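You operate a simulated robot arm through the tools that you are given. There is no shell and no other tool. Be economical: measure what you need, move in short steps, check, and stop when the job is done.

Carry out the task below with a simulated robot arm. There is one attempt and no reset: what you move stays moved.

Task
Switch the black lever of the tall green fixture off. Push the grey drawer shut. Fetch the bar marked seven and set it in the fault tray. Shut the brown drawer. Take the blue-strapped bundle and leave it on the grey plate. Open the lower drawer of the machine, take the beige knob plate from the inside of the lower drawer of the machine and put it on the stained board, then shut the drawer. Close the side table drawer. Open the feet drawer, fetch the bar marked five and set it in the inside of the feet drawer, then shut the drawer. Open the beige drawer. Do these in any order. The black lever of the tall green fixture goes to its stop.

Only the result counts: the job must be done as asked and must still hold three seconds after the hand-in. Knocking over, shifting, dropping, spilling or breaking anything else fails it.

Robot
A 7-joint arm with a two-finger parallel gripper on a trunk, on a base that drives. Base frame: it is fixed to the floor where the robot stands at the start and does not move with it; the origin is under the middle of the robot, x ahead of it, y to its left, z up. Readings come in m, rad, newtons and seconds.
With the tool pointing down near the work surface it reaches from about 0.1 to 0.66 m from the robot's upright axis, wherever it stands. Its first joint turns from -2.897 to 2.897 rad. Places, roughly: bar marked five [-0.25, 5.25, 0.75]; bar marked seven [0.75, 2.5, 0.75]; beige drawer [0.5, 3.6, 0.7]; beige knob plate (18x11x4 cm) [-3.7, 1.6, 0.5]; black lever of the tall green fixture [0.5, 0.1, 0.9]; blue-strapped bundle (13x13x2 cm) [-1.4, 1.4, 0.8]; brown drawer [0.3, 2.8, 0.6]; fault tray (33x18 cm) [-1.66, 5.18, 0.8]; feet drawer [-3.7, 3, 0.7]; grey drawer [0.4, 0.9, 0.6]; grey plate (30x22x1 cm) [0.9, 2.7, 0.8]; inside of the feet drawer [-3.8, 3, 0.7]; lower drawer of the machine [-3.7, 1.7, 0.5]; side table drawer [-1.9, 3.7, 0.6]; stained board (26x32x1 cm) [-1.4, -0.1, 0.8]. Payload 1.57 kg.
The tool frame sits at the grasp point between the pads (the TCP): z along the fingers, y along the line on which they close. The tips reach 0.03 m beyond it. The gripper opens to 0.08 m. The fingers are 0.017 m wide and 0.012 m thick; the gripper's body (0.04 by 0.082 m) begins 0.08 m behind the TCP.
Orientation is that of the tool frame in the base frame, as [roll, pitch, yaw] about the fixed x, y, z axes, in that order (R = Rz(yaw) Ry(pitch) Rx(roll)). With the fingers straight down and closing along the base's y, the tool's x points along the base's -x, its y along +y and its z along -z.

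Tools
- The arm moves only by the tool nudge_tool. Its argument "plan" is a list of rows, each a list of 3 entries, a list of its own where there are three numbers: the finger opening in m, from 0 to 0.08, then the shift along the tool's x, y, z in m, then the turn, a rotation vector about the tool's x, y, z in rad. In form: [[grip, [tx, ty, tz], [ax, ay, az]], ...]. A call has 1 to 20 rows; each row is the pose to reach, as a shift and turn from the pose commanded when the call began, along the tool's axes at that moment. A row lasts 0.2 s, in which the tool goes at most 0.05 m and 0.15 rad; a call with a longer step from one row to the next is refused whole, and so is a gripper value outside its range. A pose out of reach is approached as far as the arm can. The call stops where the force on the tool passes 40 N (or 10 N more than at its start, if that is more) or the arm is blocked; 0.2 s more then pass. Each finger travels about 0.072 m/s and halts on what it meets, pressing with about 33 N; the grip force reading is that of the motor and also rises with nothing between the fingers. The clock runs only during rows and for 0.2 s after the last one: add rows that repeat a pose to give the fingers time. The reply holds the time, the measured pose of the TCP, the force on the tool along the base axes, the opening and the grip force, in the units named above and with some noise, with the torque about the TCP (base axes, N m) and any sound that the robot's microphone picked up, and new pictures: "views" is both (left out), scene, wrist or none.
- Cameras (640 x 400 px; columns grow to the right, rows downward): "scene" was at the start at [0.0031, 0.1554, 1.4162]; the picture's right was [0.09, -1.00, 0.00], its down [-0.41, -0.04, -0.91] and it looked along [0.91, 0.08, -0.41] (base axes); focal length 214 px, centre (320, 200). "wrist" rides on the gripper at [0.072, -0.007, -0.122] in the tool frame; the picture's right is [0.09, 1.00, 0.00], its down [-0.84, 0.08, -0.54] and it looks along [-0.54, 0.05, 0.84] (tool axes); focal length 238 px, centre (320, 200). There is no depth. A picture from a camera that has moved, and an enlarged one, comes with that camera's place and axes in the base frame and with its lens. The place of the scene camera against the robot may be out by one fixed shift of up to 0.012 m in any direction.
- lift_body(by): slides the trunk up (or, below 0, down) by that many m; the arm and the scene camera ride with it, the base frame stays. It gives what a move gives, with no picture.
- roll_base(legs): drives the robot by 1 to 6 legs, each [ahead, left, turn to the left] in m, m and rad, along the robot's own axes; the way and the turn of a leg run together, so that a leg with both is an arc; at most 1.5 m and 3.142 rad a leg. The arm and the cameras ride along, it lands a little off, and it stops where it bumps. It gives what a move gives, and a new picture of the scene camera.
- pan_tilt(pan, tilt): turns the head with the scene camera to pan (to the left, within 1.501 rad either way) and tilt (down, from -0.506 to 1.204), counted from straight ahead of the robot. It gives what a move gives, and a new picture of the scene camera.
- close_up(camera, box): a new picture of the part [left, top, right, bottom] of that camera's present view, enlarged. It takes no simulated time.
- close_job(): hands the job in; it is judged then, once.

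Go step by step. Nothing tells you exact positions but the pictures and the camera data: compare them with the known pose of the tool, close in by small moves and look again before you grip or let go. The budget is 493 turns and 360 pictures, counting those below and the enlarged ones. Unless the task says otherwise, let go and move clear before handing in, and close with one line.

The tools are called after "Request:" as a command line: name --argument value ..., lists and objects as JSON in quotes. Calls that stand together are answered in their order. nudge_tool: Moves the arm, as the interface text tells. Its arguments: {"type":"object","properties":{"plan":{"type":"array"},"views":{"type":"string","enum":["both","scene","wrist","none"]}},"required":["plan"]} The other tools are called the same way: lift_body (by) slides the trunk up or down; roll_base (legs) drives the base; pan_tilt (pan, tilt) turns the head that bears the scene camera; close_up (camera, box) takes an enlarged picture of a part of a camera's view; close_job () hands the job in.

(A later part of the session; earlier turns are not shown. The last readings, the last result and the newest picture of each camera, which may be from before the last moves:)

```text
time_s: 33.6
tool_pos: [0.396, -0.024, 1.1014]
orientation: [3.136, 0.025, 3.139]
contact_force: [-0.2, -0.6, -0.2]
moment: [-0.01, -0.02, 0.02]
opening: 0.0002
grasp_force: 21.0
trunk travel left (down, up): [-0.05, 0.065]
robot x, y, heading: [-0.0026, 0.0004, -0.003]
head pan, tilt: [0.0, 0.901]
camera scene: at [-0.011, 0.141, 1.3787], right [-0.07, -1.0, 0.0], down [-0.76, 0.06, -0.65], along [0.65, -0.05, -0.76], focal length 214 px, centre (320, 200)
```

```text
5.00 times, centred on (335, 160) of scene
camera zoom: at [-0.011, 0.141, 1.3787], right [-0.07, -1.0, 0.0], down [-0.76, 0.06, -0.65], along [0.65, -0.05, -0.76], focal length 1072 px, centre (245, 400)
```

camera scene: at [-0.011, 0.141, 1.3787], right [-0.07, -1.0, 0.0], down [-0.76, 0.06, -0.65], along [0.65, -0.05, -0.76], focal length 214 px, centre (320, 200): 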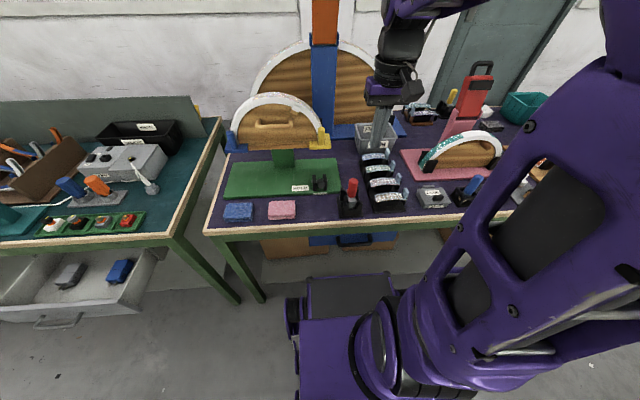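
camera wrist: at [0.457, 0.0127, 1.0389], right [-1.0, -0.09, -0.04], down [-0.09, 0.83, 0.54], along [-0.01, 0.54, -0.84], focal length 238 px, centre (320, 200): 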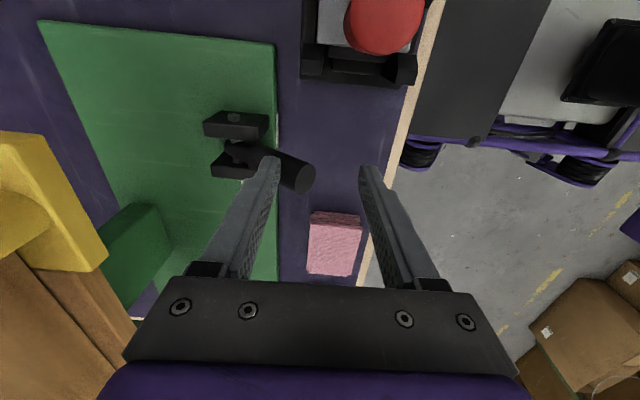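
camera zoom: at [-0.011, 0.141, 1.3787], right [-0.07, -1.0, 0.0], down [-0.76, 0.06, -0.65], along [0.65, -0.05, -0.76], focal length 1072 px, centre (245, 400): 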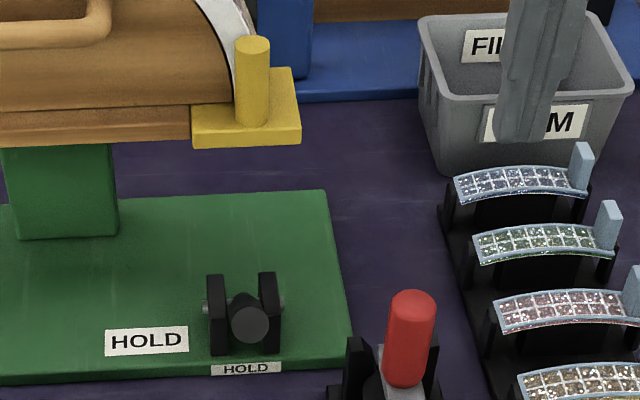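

The lever is off at its stop. Next the grey drawer, at the left: I look left with the head.

Request:
pan_tilt --pan 0.9 --tilt 0.6

Request:
pan_tilt --pan 1.5 --tilt 0.3

```text
time_s: 34.8
tool_pos: [0.3958, -0.0233, 1.1031]
orientation: [3.135, 0.025, 3.137]
contact_force: [0.7, -1.1, 0.6]
moment: [0.05, 0.0, -0.01]
opening: 0.0
grasp_force: 20.8
trunk travel left (down, up): [-0.05, 0.065]
robot x, y, heading: [0.0034, 0.0044, 0.002]
head pan, tilt: [0.901, 0.6]
camera scene: at [0.0, 0.1434, 1.4008], right [-0.04, -1.0, 0.0], down [-0.56, 0.02, -0.83], along [0.83, -0.03, -0.56], focal length 214 px, centre (320, 200)
```

scene: 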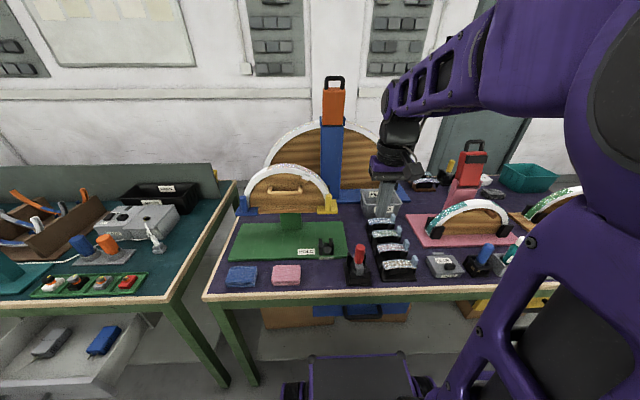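

```text
time_s: 35.8
tool_pos: [0.3961, -0.0241, 1.1019]
orientation: [3.136, 0.027, 3.139]
contact_force: [-0.4, 0.7, 0.1]
moment: [0.0, -0.01, 0.01]
opening: 0.0002
grasp_force: 21.4
trunk travel left (down, up): [-0.05, 0.065]
robot x, y, heading: [-0.0004, -0.0024, -0.003]
head pan, tilt: [1.499, 0.3]
camera scene: at [0.0048, 0.1499, 1.4253], right [0.03, -1.0, 0.0], down [-0.32, -0.01, -0.95], along [0.95, 0.03, -0.32], focal length 214 px, centre (320, 200)
```

scene: 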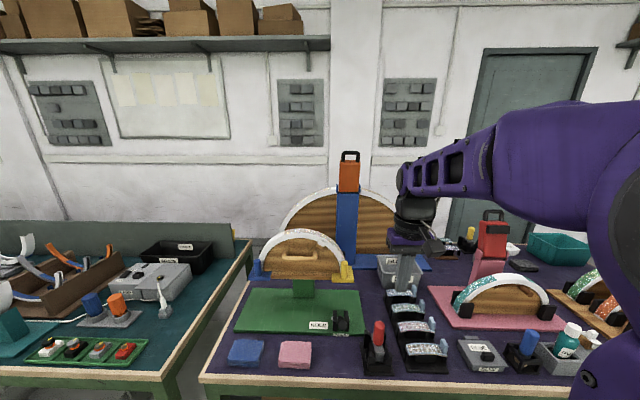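

I back away from the bench and drive left to face the grey drawer.

Request:
roll_base --legs '[[-0.3, 0, 0], [0, 0.8, 0]]'

Request:
pan_tilt --pan 0.0 --tilt 0.7

```text
time_s: 45.6
tool_pos: [0.098, 0.7752, 1.1027]
orientation: [3.135, 0.026, 3.133]
contact_force: [-0.7, -0.2, -1.0]
moment: [-0.03, 0.0, 0.02]
opening: 0.0003
grasp_force: 21.4
trunk travel left (down, up): [-0.05, 0.065]
robot x, y, heading: [-0.2988, 0.8017, -0.004]
head pan, tilt: [1.499, 0.3]
camera scene: at [-0.2925, 0.9518, 1.4281], right [0.03, -1.0, 0.0], down [-0.29, -0.01, -0.96], along [0.96, 0.03, -0.29], focal length 214 px, centre (320, 200)
```

scene: 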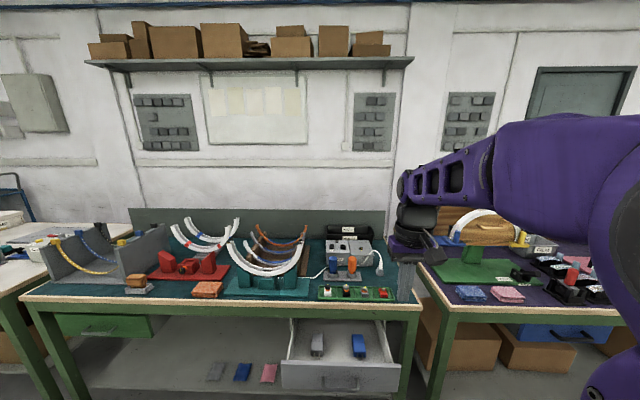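

```text
time_s: 47.2
tool_pos: [0.0977, 0.776, 1.1031]
orientation: [3.134, 0.029, 3.134]
contact_force: [-0.4, -0.4, -0.5]
moment: [-0.03, 0.0, 0.0]
opening: 0.0001
grasp_force: 21.5
trunk travel left (down, up): [-0.05, 0.065]
robot x, y, heading: [-0.297, 0.8017, -0.008]
head pan, tilt: [0.0, 0.7]
camera scene: at [-0.2979, 0.9442, 1.3994], right [-0.05, -1.0, 0.0], down [-0.57, 0.03, -0.82], along [0.82, -0.04, -0.58], focal length 214 px, centre (320, 200)
```

scene: 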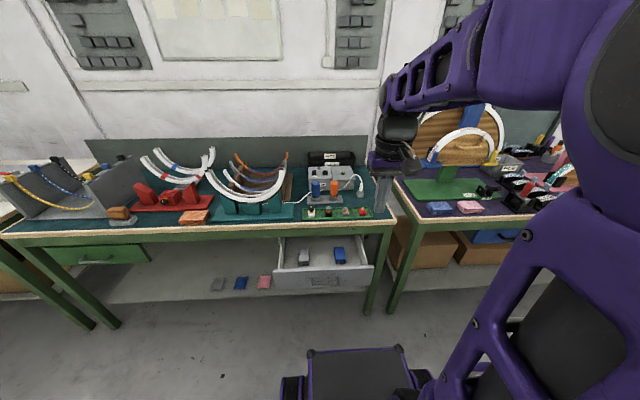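

The drawer front is near x≈0.25, y≈0.9. Zoom on it for the handle.

Request:
close_up --camera "scene" --box '[260, 210, 400, 300]'

```text
4.44 times, centred on (330, 255) of scene
camera zoom: at [-0.2979, 0.9442, 1.3994], right [-0.05, -1.0, 0.0], down [-0.57, 0.03, -0.82], along [0.82, -0.04, -0.58], focal length 953 px, centre (276, -44)
```

zoom: 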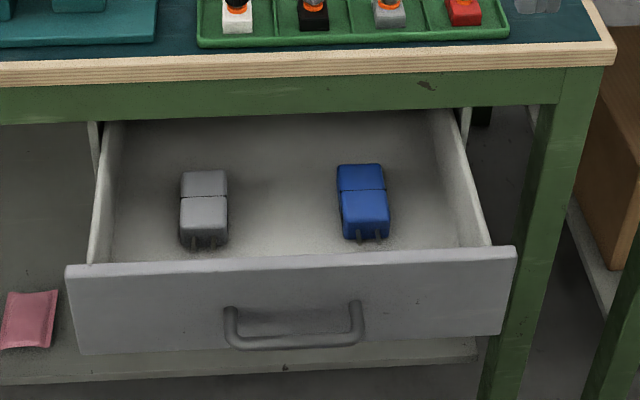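

I drive a bit closer so the push stays in the arm's reach.

Request:
roll_base --legs '[[0.13, 0.1, 0.006]]'

```text
time_s: 48.8
tool_pos: [0.227, 0.8787, 1.102]
orientation: [3.137, 0.026, 3.138]
contact_force: [-0.8, -0.4, -0.1]
moment: [-0.02, 0.0, -0.01]
opening: 0.0
grasp_force: 21.1
trunk travel left (down, up): [-0.05, 0.065]
robot x, y, heading: [-0.1714, 0.9025, -0.001]
head pan, tilt: [0.0, 0.7]
camera scene: at [-0.171, 1.0453, 1.3979], right [-0.05, -1.0, 0.0], down [-0.59, 0.03, -0.81], along [0.81, -0.04, -0.59], focal length 214 px, centre (320, 200)
```

scene: 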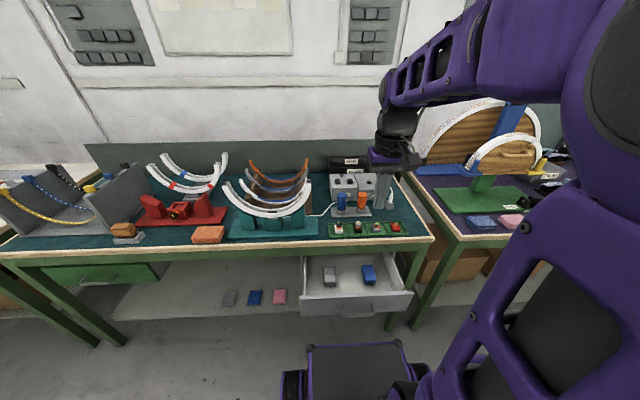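

I back up slightly, then lower the tool tilted 45° forward to in front of the drawer panel.

Request:
roll_base --legs '[[-0.08, 0, 0]]'

Request:
nudge_tool --plan '[[0, [-0.004, 0.003, 0.04], [0, -0.08, 0]], [0, [-0.008, 0.006, 0.08], [0, -0.16, 0]], [0, [-0.013, 0.009, 0.12], [0, -0.24, 0]], [0, [-0.017, 0.012, 0.16], [0, -0.32, 0]], [0, [-0.021, 0.015, 0.2], [0, -0.4, 0]], [0, [-0.026, 0.018, 0.24], [0, -0.48, 0]], [0, [-0.03, 0.021, 0.28], [0, -0.56, 0]], [0, [-0.034, 0.024, 0.32], [0, -0.64, 0]], [0, [-0.04, 0.026, 0.36], [0, -0.72, 0]], [0, [-0.043, 0.026, 0.4], [0, -0.785, 0]], [0, [-0.043, 0.026, 0.434], [0, -0.785, 0]], [0, [-0.043, 0.026, 0.434], [0, -0.785, 0]]]'

```text
time_s: 49.9
tool_pos: [0.1477, 0.8795, 1.1013]
orientation: [3.136, 0.025, 3.137]
contact_force: [0.2, -0.9, -0.6]
moment: [0.02, -0.01, 0.04]
opening: 0.0
grasp_force: 21.4
trunk travel left (down, up): [-0.05, 0.065]
robot x, y, heading: [-0.2485, 0.9034, -0.003]
head pan, tilt: [0.0, 0.7]
camera scene: at [-0.2504, 1.0453, 1.3969], right [-0.05, -1.0, 0.0], down [-0.6, 0.03, -0.8], along [0.8, -0.04, -0.6], focal length 214 px, centre (320, 200)
```

scene: 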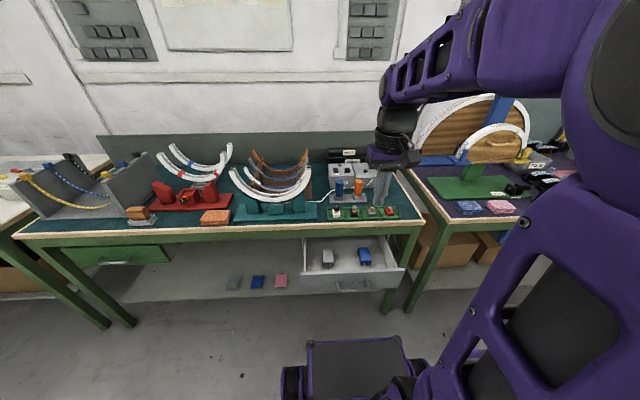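

```text
time_s: 52.0
tool_pos: [0.2035, 0.9063, 0.7402]
orientation: [3.136, 0.779, 3.134]
contact_force: [0.0, -0.1, 0.3]
moment: [-0.01, 0.03, 0.04]
opening: 0.0
grasp_force: 21.5
trunk travel left (down, up): [-0.05, 0.065]
robot x, y, heading: [-0.2493, 0.9007, -0.004]
head pan, tilt: [0.0, 0.7]
stopped in row 10: the force on the tool passed its limit at 66 N (the readings are from after the stop); the commanded pose is now the measured one
camera scene: at [-0.2524, 1.0497, 1.3917], right [0.0, -1.0, 0.0], down [-0.64, 0.0, -0.76], along [0.76, 0.0, -0.64], focal length 214 px, centre (320, 200)
camera wrist: at [0.0658, 0.9006, 0.7763], right [-0.06, 1.0, -0.06], down [0.21, 0.07, 0.97], along [0.97, 0.05, -0.22], focal length 238 px, centre (320, 200)
```

scene: 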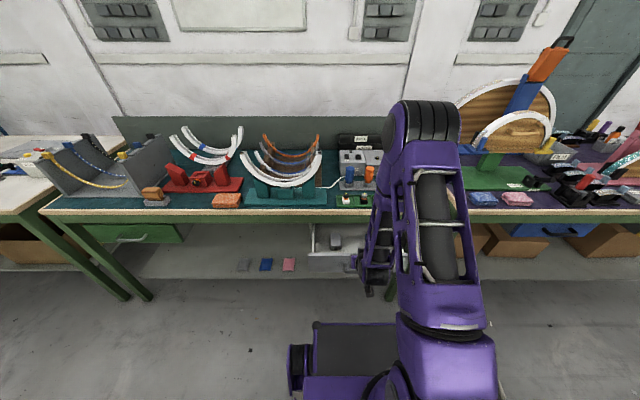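
wrist: 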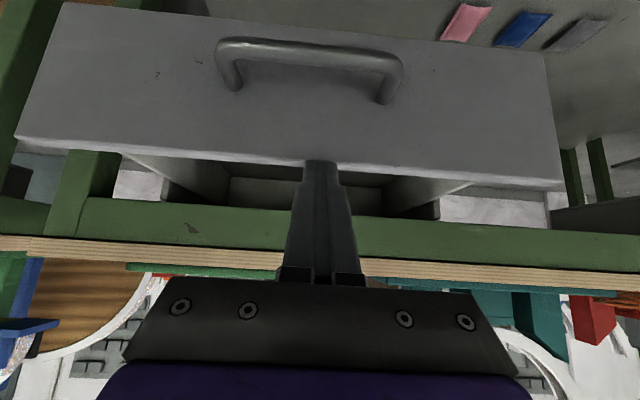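

The call halted early on a force spike but there's no contact now; the panel's top edge lies just ahead of the tips. I move back slightly and lower.

Request:
nudge_tool --plan '[[0, [0.021, 0, -0.007], [0, 0, 0]], [0, [0.04, 0, 0.012], [0, 0, 0]], [0, [0.0636, 0, 0.0354], [0, 0, 0]], [0, [0.0636, 0, 0.0354], [0, 0, 0]]]' --views "wrist"

```text
time_s: 52.8
tool_pos: [0.191, 0.9091, 0.6785]
orientation: [3.135, 0.807, 3.135]
contact_force: [2.8, 0.3, 2.2]
moment: [-0.01, -0.02, -0.03]
opening: 0.0
grasp_force: 20.6
trunk travel left (down, up): [-0.05, 0.065]
robot x, y, heading: [-0.2454, 0.9018, -0.002]
head pan, tilt: [0.0, 0.7]
stopped in row 4: the force on the tool passed its limit at 95 N (the readings are from after the stop); the commanded pose is now the measured one
camera wrist: at [0.0533, 0.9032, 0.7098], right [-0.06, 1.0, -0.06], down [0.19, 0.07, 0.98], along [0.98, 0.05, -0.19], focal length 238 px, centre (320, 200)
```

wrist: 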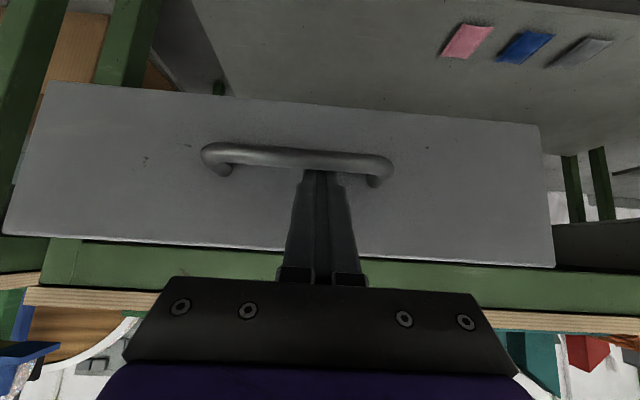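

Tip is just above the handle. I push forward onto the panel.

Request:
nudge_tool --plan '[[0, [-0.012, 0, 0.003], [0, 0, 0]], [0, [-0.026, 0, 0.017], [0, 0, 0]], [0, [-0.04, 0, 0.031], [0, 0, 0]], [0, [-0.054, 0, 0.045], [0, 0, 0]], [0, [-0.068, 0, 0.059], [0, 0, 0]], [0, [-0.082, 0, 0.073], [0, 0, 0]]]' --views "both"

```text
time_s: 54.2
tool_pos: [0.2998, 0.9074, 0.6852]
orientation: [3.137, 0.807, 3.135]
contact_force: [-0.1, 0.3, -0.1]
moment: [-0.01, 0.0, 0.02]
opening: 0.0002
grasp_force: 21.3
trunk travel left (down, up): [-0.05, 0.065]
robot x, y, heading: [-0.2454, 0.9034, -0.003]
head pan, tilt: [0.0, 0.7]
camera scene: at [-0.2524, 1.0497, 1.3919], right [0.0, -1.0, 0.0], down [-0.64, 0.0, -0.76], along [0.76, 0.0, -0.64], focal length 214 px, centre (320, 200)
camera wrist: at [0.1616, 0.902, 0.7178], right [-0.06, 1.0, -0.06], down [0.19, 0.07, 0.98], along [0.98, 0.05, -0.19], focal length 238 px, centre (320, 200)
```

scene: 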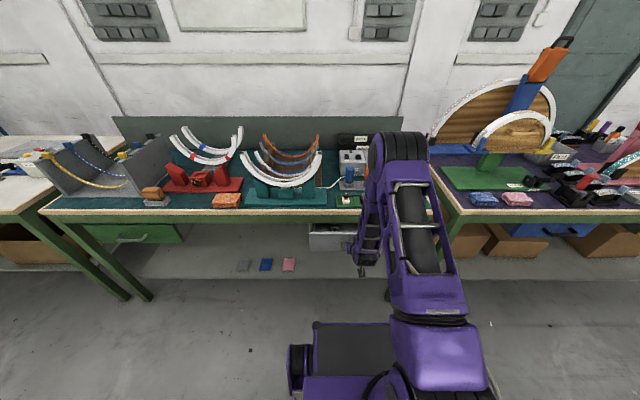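
wrist: 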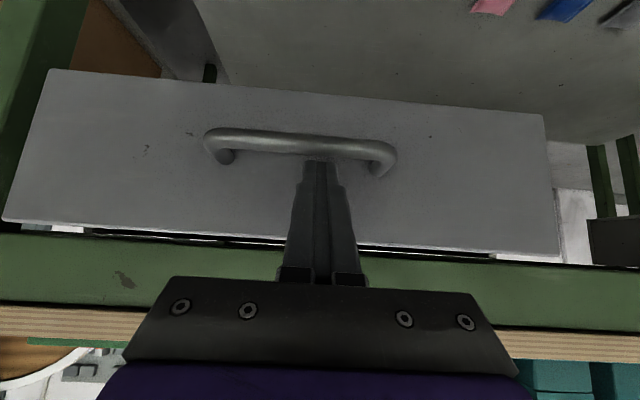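

The drawer slides easily. Keep pushing until it stops.

Request:
nudge_tool --plan '[[0, [-0.014, 0, 0.014], [0, 0, 0]], [0, [-0.028, 0, 0.028], [0, 0, 0]], [0, [-0.042, 0, 0.042], [0, 0, 0]], [0, [-0.056, 0, 0.056], [0, 0, 0]], [0, [-0.07, 0, 0.07], [0, 0, 0]], [0, [-0.084, 0, 0.084], [0, 0, 0]], [0, [-0.098, 0, 0.098], [0, 0, 0]]]' --views "wrist"

```text
time_s: 55.0
tool_pos: [0.3454, 0.9054, 0.6839]
orientation: [3.136, 0.79, 3.134]
contact_force: [-6.8, 0.4, 3.5]
moment: [0.0, 0.01, 0.0]
opening: 0.0001
grasp_force: 20.9
trunk travel left (down, up): [-0.05, 0.065]
robot x, y, heading: [-0.2476, 0.9032, 0.0]
head pan, tilt: [0.0, 0.7]
stopped in row 3: the force on the tool passed its limit at 60 N (the readings are from after the stop); the commanded pose is now the measured one
camera wrist: at [0.2093, 0.901, 0.7185], right [-0.06, 1.0, -0.06], down [0.2, 0.07, 0.98], along [0.98, 0.05, -0.21], focal length 238 px, centre (320, 200)
```

wrist: 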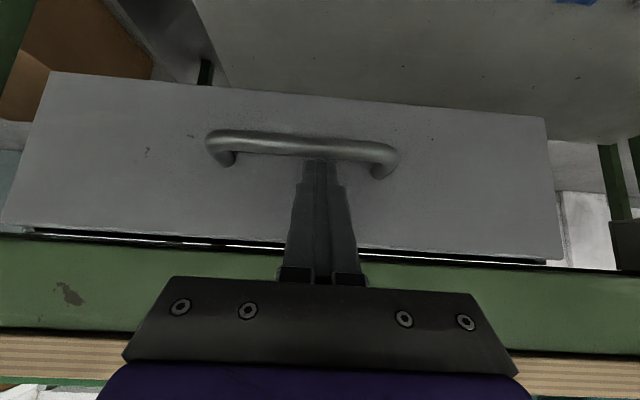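

Force spiked; check if the drawer is fully home.

Request:
close_up --camera "wrist" --box '[340, 180, 600, 342]'

Request:
close_up --camera "scene" --box '[290, 190, 450, 290]'

```text
2.46 times, centred on (470, 261) of wrist
camera zoom: at [0.2093, 0.901, 0.7185], right [-0.06, 1.0, -0.06], down [0.2, 0.07, 0.98], along [0.98, 0.05, -0.21], focal length 587 px, centre (-49, 50)
```

zoom: 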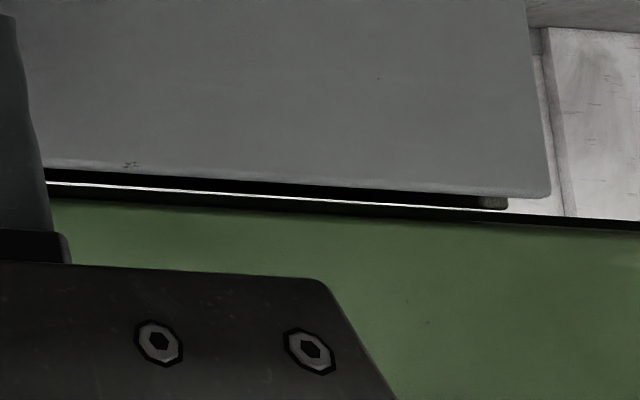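

```text
4.00 times, centred on (370, 240) of scene
camera zoom: at [-0.2535, 1.0497, 1.392], right [0.0, -1.0, 0.0], down [-0.64, 0.0, -0.77], along [0.77, 0.0, -0.64], focal length 858 px, centre (120, 40)
```

zoom: 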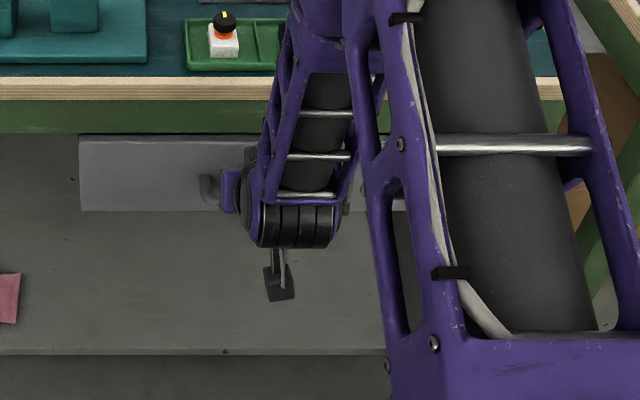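

The panel looks flush with the rail. I give one more gentle push to confirm it's at its end.

Request:
nudge_tool --plan '[[0, [-0.004, 0, 0.004], [0, 0, 0]], [0, [-0.009, 0, 0.009], [0, 0, 0]], [0, [-0.014, 0, 0.014], [0, 0, 0]]]' --views "none"

Request:
close_up --camera "scene" --box '[290, 190, 450, 290]'

```text
time_s: 55.5
tool_pos: [0.3466, 0.9062, 0.6811]
orientation: [3.137, 0.775, 3.134]
contact_force: [-7.4, 0.7, 4.2]
moment: [0.03, 0.08, 0.01]
opening: 0.0002
grasp_force: 21.6
trunk travel left (down, up): [-0.05, 0.065]
robot x, y, heading: [-0.2514, 0.9024, -0.002]
head pan, tilt: [0.0, 0.7]
stopped in row 2: the force on the tool passed its limit at 57 N (the readings are from after the stop); the commanded pose is now the measured one
```

```text
4.00 times, centred on (370, 240) of scene
camera zoom: at [-0.2543, 1.0497, 1.3918], right [0.0, -1.0, 0.0], down [-0.64, 0.0, -0.77], along [0.77, 0.0, -0.64], focal length 858 px, centre (120, 40)
```

zoom: 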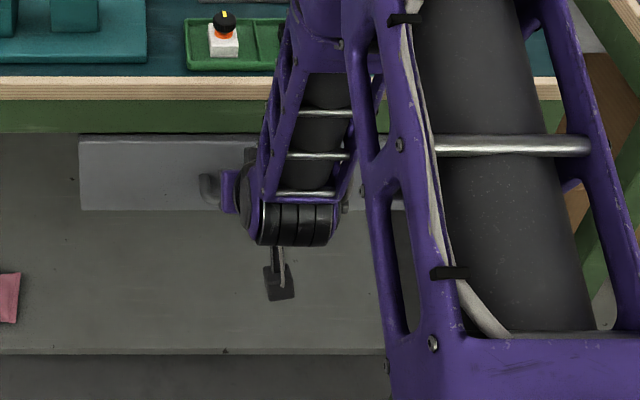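

Grey drawer is shut. I retract and raise the tool back to the downward pose.

Request:
nudge_tool --plan '[[0, [0.025, 0, -0.025], [0, 0, 0]], [0, [0.0495, 0, -0.0495], [0, 0, 0]], [0, [0.0707, 0, -0.0707], [0, 0, 0]], [0, [0.0389, 0, -0.1025], [0, 0.05, 0]], [0, [0.0035, 0, -0.1308], [0, 0.14, 0]], [0, [-0.0318, 0, -0.1591], [0, 0.24, 0]], [0, [-0.0672, 0, -0.1874], [0, 0.34, 0]], [0, [-0.1025, 0, -0.2157], [0, 0.44, 0]], [0, [-0.1379, 0, -0.2439], [0, 0.54, 0]], [0, [-0.1732, 0, -0.2722], [0, 0.64, 0]], [0, [-0.2086, 0, -0.3005], [0, 0.72, 0]], [0, [-0.2439, 0, -0.3288], [0, 0.775, 0]]]' --views "scene"

```text
time_s: 58.1
tool_pos: [0.2918, 0.907, 1.0865]
orientation: [3.139, 0.001, 3.139]
contact_force: [-0.2, -0.1, -0.3]
moment: [0.01, -0.01, 0.01]
opening: 0.0001
grasp_force: 21.5
trunk travel left (down, up): [-0.05, 0.065]
robot x, y, heading: [-0.2466, 0.9006, -0.002]
head pan, tilt: [0.0, 0.7]
camera scene: at [-0.253, 1.0497, 1.3918], right [0.0, -1.0, 0.0], down [-0.64, 0.0, -0.76], along [0.76, 0.0, -0.64], focal length 214 px, centre (320, 200)
```

scene: 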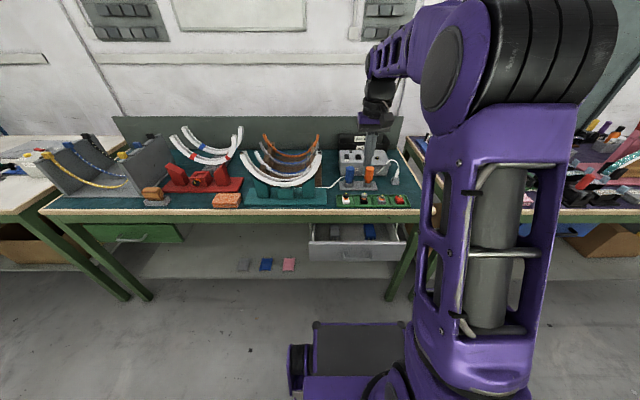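

Zoom on the drawer to verify it.

Request:
close_up --camera "scene" --box '[290, 190, 430, 280]'

```text
4.44 times, centred on (360, 235) of scene
camera zoom: at [-0.253, 1.0497, 1.3918], right [0.0, -1.0, 0.0], down [-0.64, 0.0, -0.76], along [0.76, 0.0, -0.64], focal length 953 px, centre (142, 44)
```

zoom: 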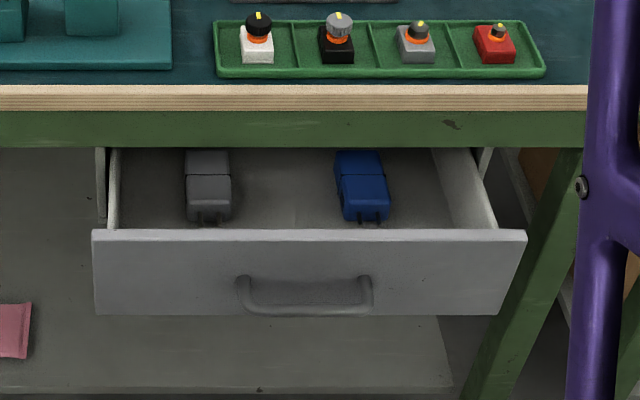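

The drawer had been dragged back open about 8 cm because the tips hooked behind its handle on retreat. I'll push again to the left of the handle.

Request:
nudge_tool --plan '[[0, [0.005, 0.01, 0.034], [0, -0.05, 0]], [0, [0.01, 0.02, 0.068], [0, -0.12, 0]], [0, [0.015, 0.03, 0.102], [0, -0.19, 0]], [0, [0.02, 0.04, 0.136], [0, -0.26, 0]], [0, [0.025, 0.05, 0.17], [0, -0.33, 0]], [0, [0.03, 0.06, 0.204], [0, -0.4, 0]], [0, [0.035, 0.07, 0.238], [0, -0.47, 0]], [0, [0.04, 0.08, 0.272], [0, -0.54, 0]], [0, [0.045, 0.09, 0.306], [0, -0.61, 0]], [0, [0.05, 0.1, 0.34], [0, -0.68, 0]], [0, [0.055, 0.11, 0.375], [0, -0.74, 0]], [0, [0.06, 0.113, 0.41], [0, -0.785, 0]], [0, [0.06, 0.113, 0.41], [0, -0.785, 0]]]' --views "wrist"

```text
time_s: 60.9
tool_pos: [0.2333, 1.0203, 0.6767]
orientation: [3.137, 0.787, 3.135]
contact_force: [0.2, 0.6, 0.4]
moment: [0.0, 0.03, 0.02]
opening: 0.0
grasp_force: 21.3
trunk travel left (down, up): [-0.05, 0.065]
robot x, y, heading: [-0.2486, 0.9052, 0.004]
head pan, tilt: [0.0, 0.7]
camera wrist: at [0.0956, 1.0152, 0.7123], right [-0.06, 1.0, -0.06], down [0.21, 0.07, 0.98], along [0.98, 0.05, -0.21], focal length 238 px, centre (320, 200)
```

wrist: 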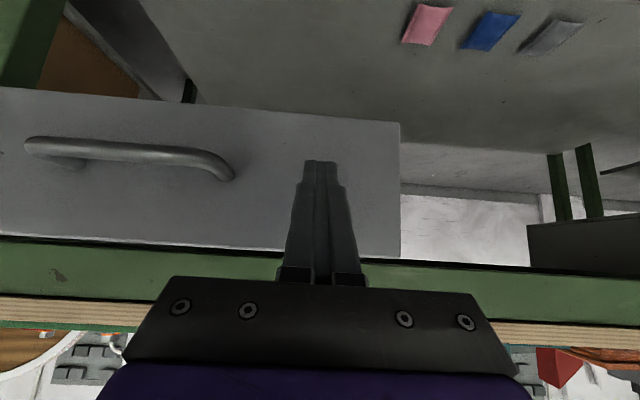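

Clear of the handle now. Push forward in steps.

Request:
nudge_tool --plan '[[0, [-0.02, 0, 0.02], [0, 0, 0]], [0, [-0.04, 0, 0.04], [0, 0, 0]], [0, [-0.06, 0, 0.06], [0, 0, 0]], [0, [-0.08, 0, 0.08], [0, 0, 0]], [0, [-0.1, 0, 0.1], [0, 0, 0]], [0, [-0.11, 0, 0.11], [0, 0, 0]], [0, [-0.12, 0, 0.12], [0, 0, 0]], [0, [-0.13, 0, 0.13], [0, 0, 0]]]' --views "wrist"

```text
time_s: 62.0
tool_pos: [0.3454, 1.02, 0.6764]
orientation: [3.136, 0.779, 3.135]
contact_force: [-7.9, -1.9, 8.8]
moment: [0.03, -0.11, -0.04]
opening: 0.0
grasp_force: 21.1
trunk travel left (down, up): [-0.05, 0.065]
robot x, y, heading: [-0.2504, 0.8967, 0.002]
head pan, tilt: [0.0, 0.7]
stopped in row 5: the force on the tool passed its limit at 90 N (the readings are from after the stop); the commanded pose is now the measured one
camera wrist: at [0.2099, 1.0141, 0.7125], right [-0.06, 1.0, -0.06], down [0.21, 0.07, 0.97], along [0.97, 0.05, -0.22], focal length 238 px, centre (320, 200)
```

wrist: 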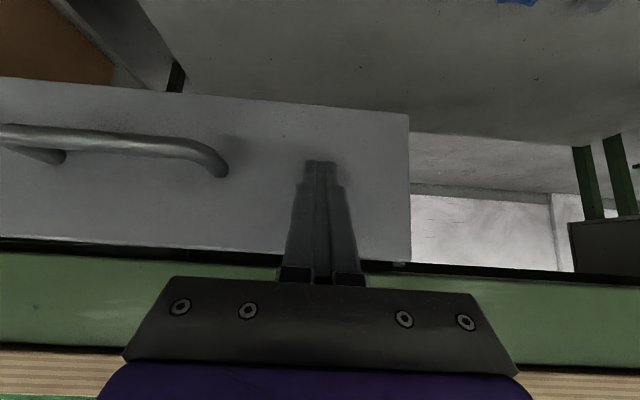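

Same end position (stop). Retract straight back and check from the scene camera.

Request:
nudge_tool --plan '[[0, [0.025, 0, -0.025], [0, 0, 0]], [0, [0.0495, 0, -0.0495], [0, 0, 0]], [0, [0.0707, 0, -0.0707], [0, 0, 0]], [0, [0.0389, 0, -0.1025], [0, 0.05, 0]], [0, [0.0035, 0, -0.1308], [0, 0.14, 0]], [0, [-0.0318, 0, -0.1591], [0, 0.24, 0]], [0, [-0.0672, 0, -0.1874], [0, 0.34, 0]], [0, [-0.1025, 0, -0.2157], [0, 0.44, 0]], [0, [-0.1379, 0, -0.2439], [0, 0.54, 0]], [0, [-0.1732, 0, -0.2722], [0, 0.64, 0]], [0, [-0.2086, 0, -0.3005], [0, 0.72, 0]], [0, [-0.2439, 0, -0.3288], [0, 0.775, 0]]]' --views "none"

Request:
close_up --camera "scene" --box '[290, 190, 430, 280]'

```text
time_s: 64.5
tool_pos: [0.2884, 1.0163, 1.0817]
orientation: [3.138, 0.004, 3.141]
contact_force: [-0.3, -0.1, 0.6]
moment: [-0.02, -0.01, -0.01]
opening: 0.0
grasp_force: 21.4
trunk travel left (down, up): [-0.05, 0.065]
robot x, y, heading: [-0.2484, 0.903, -0.007]
head pan, tilt: [0.0, 0.7]
```

```text
4.44 times, centred on (360, 235) of scene
camera zoom: at [-0.253, 1.0498, 1.3918], right [0.0, -1.0, 0.0], down [-0.64, 0.0, -0.76], along [0.76, 0.0, -0.64], focal length 953 px, centre (142, 44)
```

zoom: 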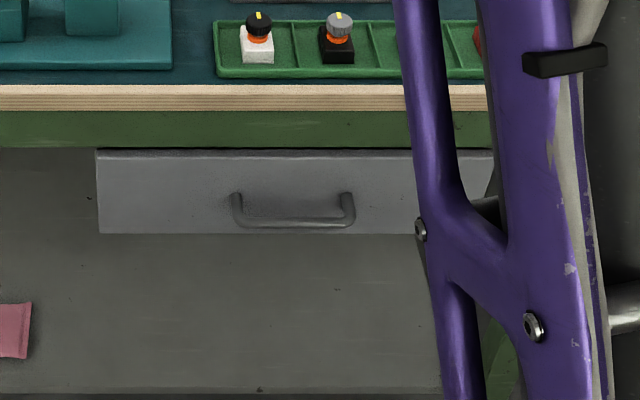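

The grey drawer is flush and shut. Now I turn left to survey the room before driving on.

Request:
roll_base --legs '[[-0.15, 0, 0], [0, 0, 1.2]]'

Request:
pan_tilt --pan 0.0 --tilt 0.35

```text
time_s: 69.0
tool_pos: [-0.313, 1.4468, 1.0821]
orientation: [3.139, 0.004, -1.934]
contact_force: [-0.1, 0.3, 0.2]
moment: [-0.04, 0.02, -0.03]
opening: 0.0001
grasp_force: 21.6
trunk travel left (down, up): [-0.05, 0.065]
robot x, y, heading: [-0.3978, 0.9059, 1.209]
head pan, tilt: [0.0, 0.7]
camera scene: at [-0.5279, 0.9548, 1.3919], right [0.94, -0.35, 0.0], down [-0.23, -0.6, -0.76], along [0.27, 0.72, -0.64], focal length 214 px, centre (320, 200)
```

scene: 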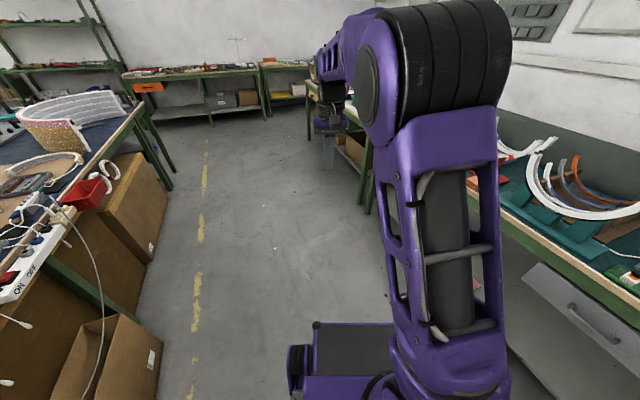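

```text
time_s: 69.8
tool_pos: [-0.3128, 1.4467, 1.0821]
orientation: [3.139, 0.003, -1.936]
contact_force: [0.2, -0.5, -0.1]
moment: [-0.04, 0.01, 0.02]
opening: 0.0001
grasp_force: 21.4
trunk travel left (down, up): [-0.05, 0.065]
robot x, y, heading: [-0.3972, 0.9038, 1.209]
head pan, tilt: [0.0, 0.351]
camera scene: at [-0.525, 0.9624, 1.4232], right [0.94, -0.35, 0.0], down [-0.12, -0.32, -0.94], along [0.33, 0.88, -0.34], focal length 214 px, centre (320, 200)
```

scene: 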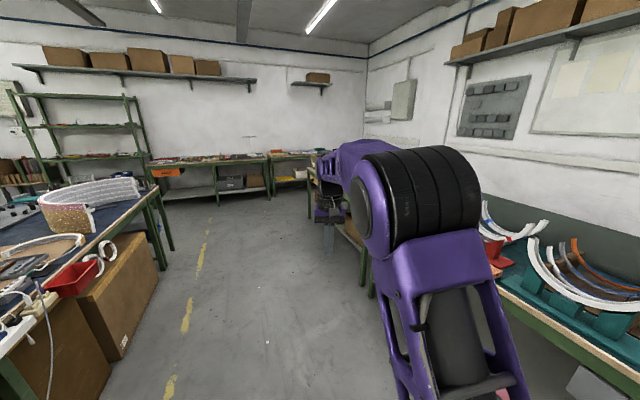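

The bundle is on the middle table to the left. I turn to face that table.

Request:
roll_base --legs '[[0, 0, 1.93]]'

Request:
pan_tilt --pan 0.0 --tilt 0.5

```text
time_s: 74.9
tool_pos: [-0.9384, 0.812, 1.0829]
orientation: [3.138, 0.004, -0.045]
contact_force: [-0.5, 0.3, 0.6]
moment: [-0.04, 0.01, 0.01]
opening: 0.0
grasp_force: 21.6
trunk travel left (down, up): [-0.05, 0.065]
robot x, y, heading: [-0.3952, 0.9037, 3.099]
head pan, tilt: [0.0, 0.351]
camera scene: at [-0.4043, 0.7702, 1.4232], right [0.04, 1.0, 0.0], down [0.34, -0.01, -0.94], along [-0.94, 0.04, -0.34], focal length 214 px, centre (320, 200)
```

scene: 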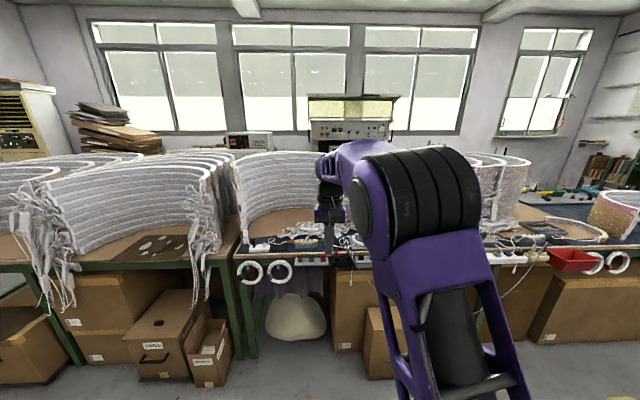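

```text
time_s: 75.6
tool_pos: [-0.9393, 0.8119, 1.082]
orientation: [3.138, 0.003, -0.046]
contact_force: [-0.5, 0.4, 0.0]
moment: [0.01, 0.0, 0.0]
opening: 0.0001
grasp_force: 21.3
trunk travel left (down, up): [-0.05, 0.065]
robot x, y, heading: [-0.3966, 0.903, 3.099]
head pan, tilt: [0.0, 0.499]
camera scene: at [-0.4022, 0.7701, 1.4096], right [0.04, 1.0, 0.0], down [0.48, -0.02, -0.88], along [-0.88, 0.04, -0.48], focal length 214 px, centre (320, 200)
```

scene: 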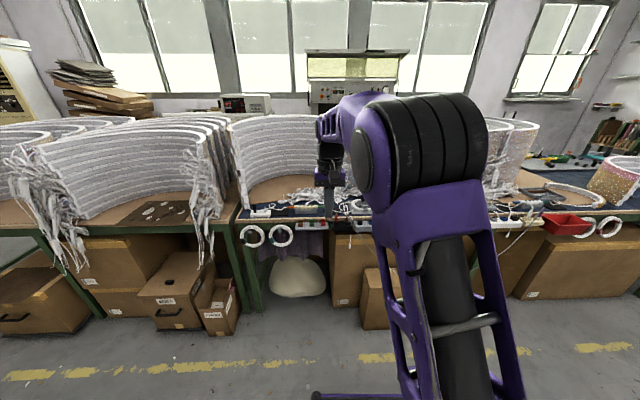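

I drive to face the bundle's spot.

Request:
roll_base --legs '[[0, -0.48, 0.043], [0.3, 0, 0]]'

Request:
nudge_tool --plan '[[0.04, [0, 0, 0], [0, 0, 0]]]'

```text
time_s: 82.4
tool_pos: [-1.2243, 1.2649, 1.0817]
orientation: [3.138, 0.003, 0.003]
contact_force: [0.1, 0.3, -0.8]
moment: [0.02, -0.01, 0.0]
opening: 0.0
grasp_force: 21.4
trunk travel left (down, up): [-0.05, 0.065]
robot x, y, heading: [-0.684, 1.3839, -3.131]
head pan, tilt: [0.0, 0.499]
camera scene: at [-0.6861, 1.25, 1.4096], right [-0.01, 1.0, 0.0], down [0.48, 0.0, -0.88], along [-0.88, -0.01, -0.48], focal length 214 px, centre (320, 200)
```

scene: 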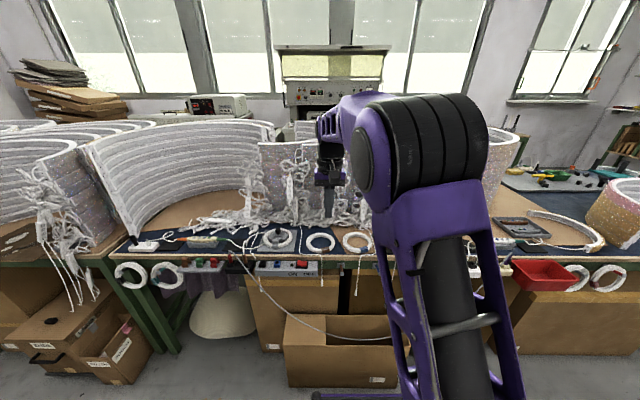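

```text
time_s: 82.8
tool_pos: [-1.2245, 1.2654, 1.0824]
orientation: [3.138, 0.003, 0.006]
contact_force: [0.1, 0.0, -0.1]
moment: [0.03, 0.03, 0.01]
opening: 0.0399
grasp_force: 0.1
trunk travel left (down, up): [-0.05, 0.065]
robot x, y, heading: [-0.6837, 1.3831, -3.132]
head pan, tilt: [0.0, 0.499]
camera scene: at [-0.6862, 1.25, 1.4096], right [-0.01, 1.0, 0.0], down [0.48, 0.0, -0.88], along [-0.88, -0.01, -0.48], focal length 214 px, centre (320, 200)
camera wrist: at [-1.1518, 1.2726, 1.2036], right [0.1, -1.0, 0.0], down [-0.83, -0.08, 0.55], along [-0.54, -0.06, -0.84], focal length 238 px, centre (320, 200)
```

scene: 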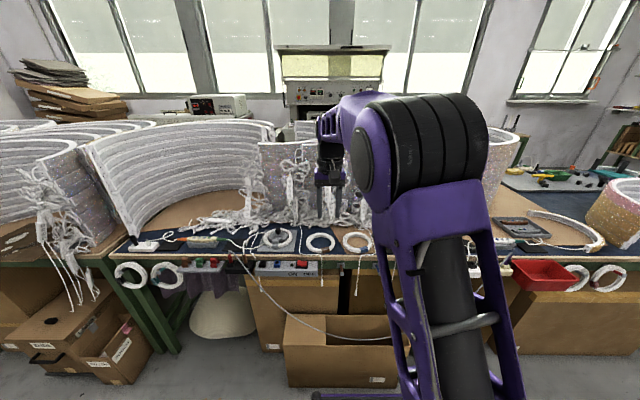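
wrist: 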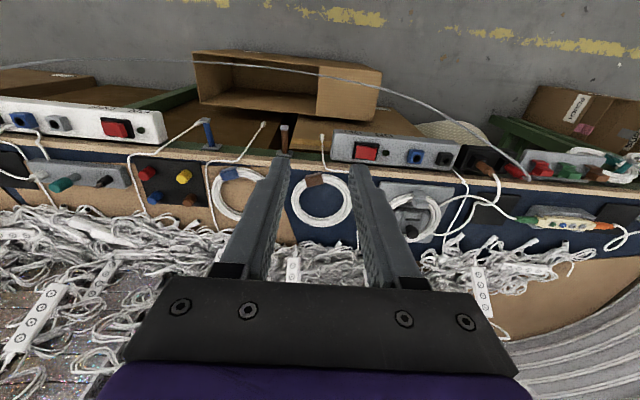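

Three cable coils lie at the table edge; one seems blue-strapped. Enlarge.

Request:
close_up --camera "wrist" --box '[180, 120, 460, 270]'

Request:
close_up --camera "scene" --box '[250, 200, 410, 300]'

```text
2.29 times, centred on (320, 195) of wrist
camera zoom: at [-1.1518, 1.2726, 1.2036], right [0.1, -1.0, 0.0], down [-0.83, -0.08, 0.55], along [-0.54, -0.06, -0.84], focal length 545 px, centre (320, 211)
```

zoom: 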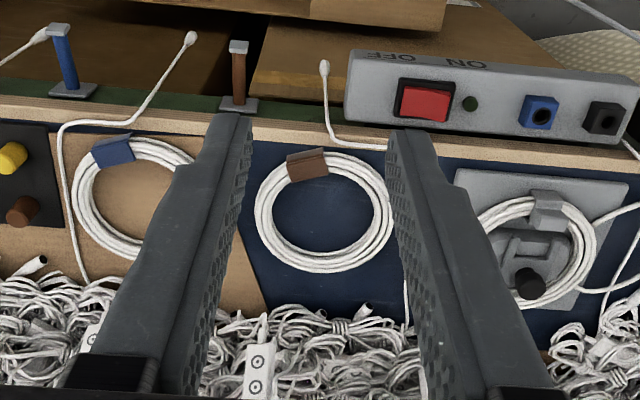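

```text
4.00 times, centred on (330, 250) of scene
camera zoom: at [-0.6862, 1.25, 1.4096], right [-0.01, 1.0, 0.0], down [0.48, 0.0, -0.88], along [-0.88, -0.01, -0.48], focal length 858 px, centre (280, 0)
```

zoom: 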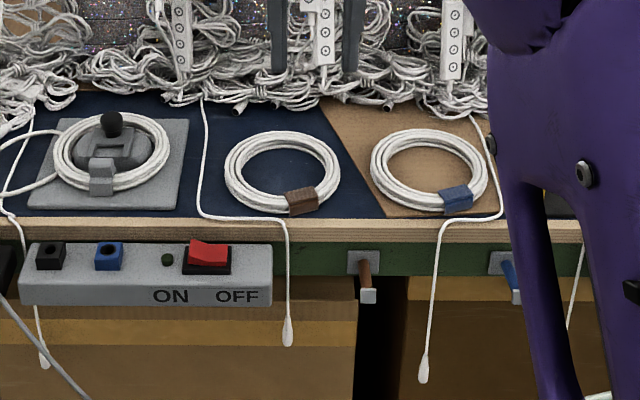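

The blue-strapped coil is centred near (-1.44, 1.41). I drive slightly closer; I'll grip its ring band on the side facing the brown-strapped coil.

Request:
roll_base --legs '[[0.12, 0, 0]]'

Request:
nudge_tool --plan '[[0.04, [-0.02, -0.03, 0.04], [0, 0, 0]], [0.04, [-0.04, -0.06, 0.07], [0, 0, 0]], [0.04, [-0.06, -0.085, 0.1], [0, 0, 0]], [0.04, [-0.06, -0.085, 0.12], [0, 0, 0]], [0.04, [-0.06, -0.085, 0.12], [0, 0, 0]]]' --views "wrist"

```text
time_s: 84.0
tool_pos: [-1.344, 1.2637, 1.0812]
orientation: [3.139, 0.003, 0.007]
contact_force: [-0.9, 0.1, -1.5]
moment: [-0.02, 0.0, -0.02]
opening: 0.0401
grasp_force: 0.0
trunk travel left (down, up): [-0.05, 0.065]
robot x, y, heading: [-0.8072, 1.3834, -3.132]
head pan, tilt: [0.0, 0.499]
camera scene: at [-0.8056, 1.2491, 1.4096], right [-0.01, 1.0, 0.0], down [0.48, 0.0, -0.88], along [-0.88, -0.01, -0.48], focal length 214 px, centre (320, 200)
```

scene: 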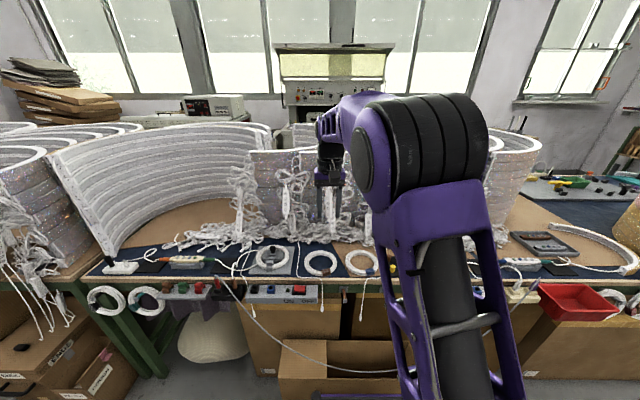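

```text
refused: row 1 steps farther than a row can; nothing moved
```

Request:
nudge_tool --plan '[[0.04, [-0.015, -0.025, 0.03], [0, 0, 0]], [0.04, [-0.03, -0.05, 0.06], [0, 0, 0]], [0.04, [-0.045, -0.075, 0.09], [0, 0, 0]], [0.04, [-0.06, -0.087, 0.12], [0, 0, 0]], [0.04, [-0.06, -0.087, 0.12], [0, 0, 0]]]' --views "wrist"

Request:
close_up --camera "scene" --box '[290, 200, 420, 300]'

```text
time_s: 85.2
tool_pos: [-1.4051, 1.3507, 0.9611]
orientation: [3.136, 0.003, 0.005]
contact_force: [-0.6, 0.1, -1.2]
moment: [0.02, 0.01, -0.03]
opening: 0.0402
grasp_force: 0.1
trunk travel left (down, up): [-0.05, 0.065]
robot x, y, heading: [-0.8059, 1.384, -3.132]
head pan, tilt: [0.0, 0.499]
camera wrist: at [-1.3319, 1.3598, 1.0838], right [0.1, -1.0, 0.0], down [-0.83, -0.08, 0.55], along [-0.54, -0.06, -0.84], focal length 238 px, centre (320, 200)
```

wrist: 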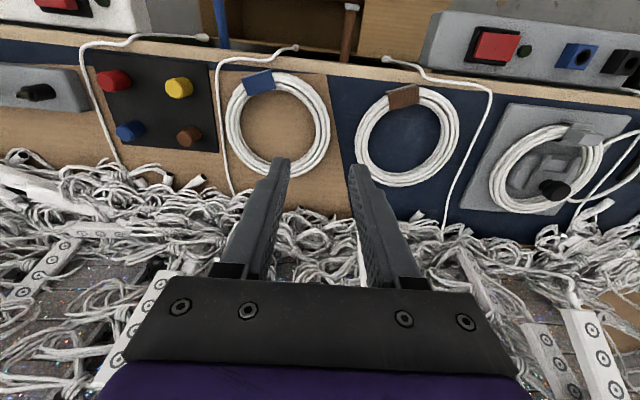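

```text
4.00 times, centred on (355, 250) of scene
camera zoom: at [-0.8058, 1.2491, 1.4096], right [-0.01, 1.0, 0.0], down [0.48, 0.0, -0.88], along [-0.88, -0.01, -0.48], focal length 858 px, centre (180, 0)
```

zoom: 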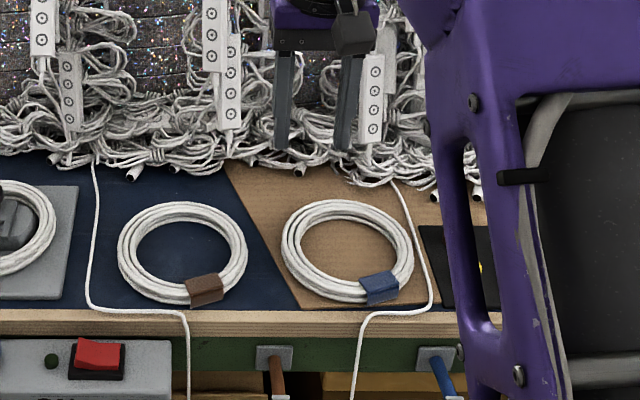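

Ring centre ≈(-1.415, 1.40, ~0.80). I lower over its right-hand band and look again.

Request:
nudge_tool --plan '[[0.04, [-0.008, 0.002, 0.04], [0, 0, 0]], [0.04, [-0.016, 0.003, 0.08], [0, 0, 0]], [0.04, [-0.016, 0.003, 0.1], [0, 0, 0]], [0.04, [-0.016, 0.003, 0.1], [0, 0, 0]]]' --views "wrist"

Request:
close_up --camera "scene" --box '[290, 200, 420, 300]'

```text
time_s: 86.2
tool_pos: [-1.4211, 1.3455, 0.8592]
orientation: [3.137, 0.003, 0.004]
contact_force: [-0.4, -0.6, -0.3]
moment: [0.01, -0.04, 0.0]
opening: 0.04
grasp_force: 0.0
trunk travel left (down, up): [-0.05, 0.065]
robot x, y, heading: [-0.8045, 1.3791, -3.134]
head pan, tilt: [0.0, 0.499]
camera wrist: at [-1.3475, 1.3546, 0.9821], right [0.1, -1.0, 0.0], down [-0.83, -0.08, 0.55], along [-0.54, -0.06, -0.84], focal length 238 px, centre (320, 200)
```

wrist: 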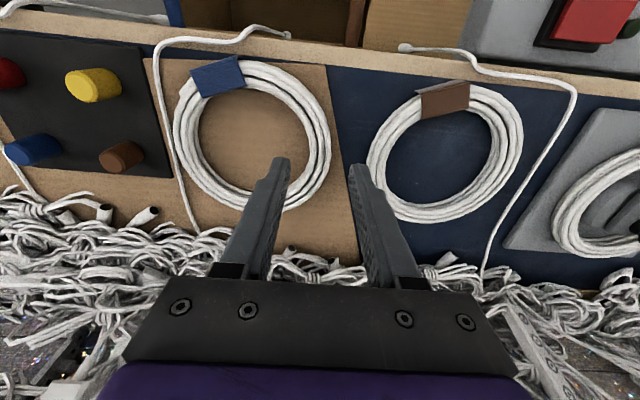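

```text
4.00 times, centred on (355, 250) of scene
camera zoom: at [-0.8058, 1.2491, 1.4096], right [-0.01, 1.0, 0.0], down [0.48, 0.0, -0.88], along [-0.88, -0.01, -0.48], focal length 858 px, centre (180, 0)
```

zoom: 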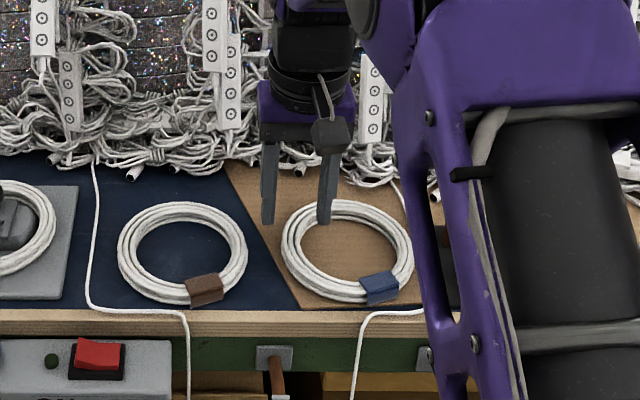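

The band is slightly left and nearer to the edge; I adjust and descend gently.

Request:
nudge_tool --plan '[[0.04, [0.014, -0.004, 0.0], [0, 0, 0]], [0.04, [0.014, -0.004, 0.015], [0, 0, 0]], [0.04, [0.014, -0.004, 0.025], [0, 0, 0]], [0.04, [0.014, -0.004, 0.03], [0, 0, 0]]]' --views "wrist"

Request:
close_up --camera "scene" --box '[290, 210, 390, 290]'

```text
time_s: 87.2
tool_pos: [-1.4062, 1.3502, 0.8315]
orientation: [3.137, 0.003, 0.004]
contact_force: [-0.2, 0.7, 0.2]
moment: [0.0, 0.01, -0.02]
opening: 0.0399
grasp_force: 0.1
trunk travel left (down, up): [-0.05, 0.065]
robot x, y, heading: [-0.8065, 1.3811, -3.135]
head pan, tilt: [0.0, 0.499]
camera wrist: at [-1.3342, 1.3583, 0.9531], right [0.1, -1.0, 0.0], down [-0.83, -0.08, 0.55], along [-0.54, -0.06, -0.84], focal length 238 px, centre (320, 200)
```

wrist: 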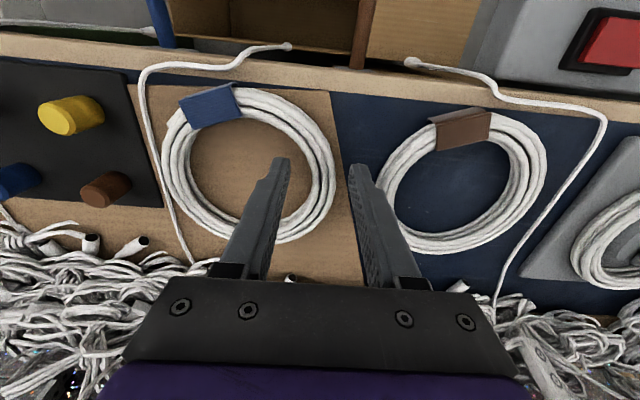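

```text
5.00 times, centred on (340, 250) of scene
camera zoom: at [-0.8057, 1.2491, 1.4096], right [-0.01, 1.0, 0.0], down [0.48, 0.0, -0.88], along [-0.88, -0.01, -0.48], focal length 1072 px, centre (220, -50)
```

zoom: 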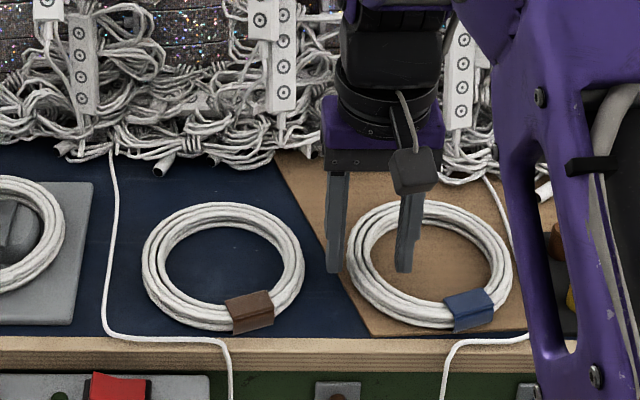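

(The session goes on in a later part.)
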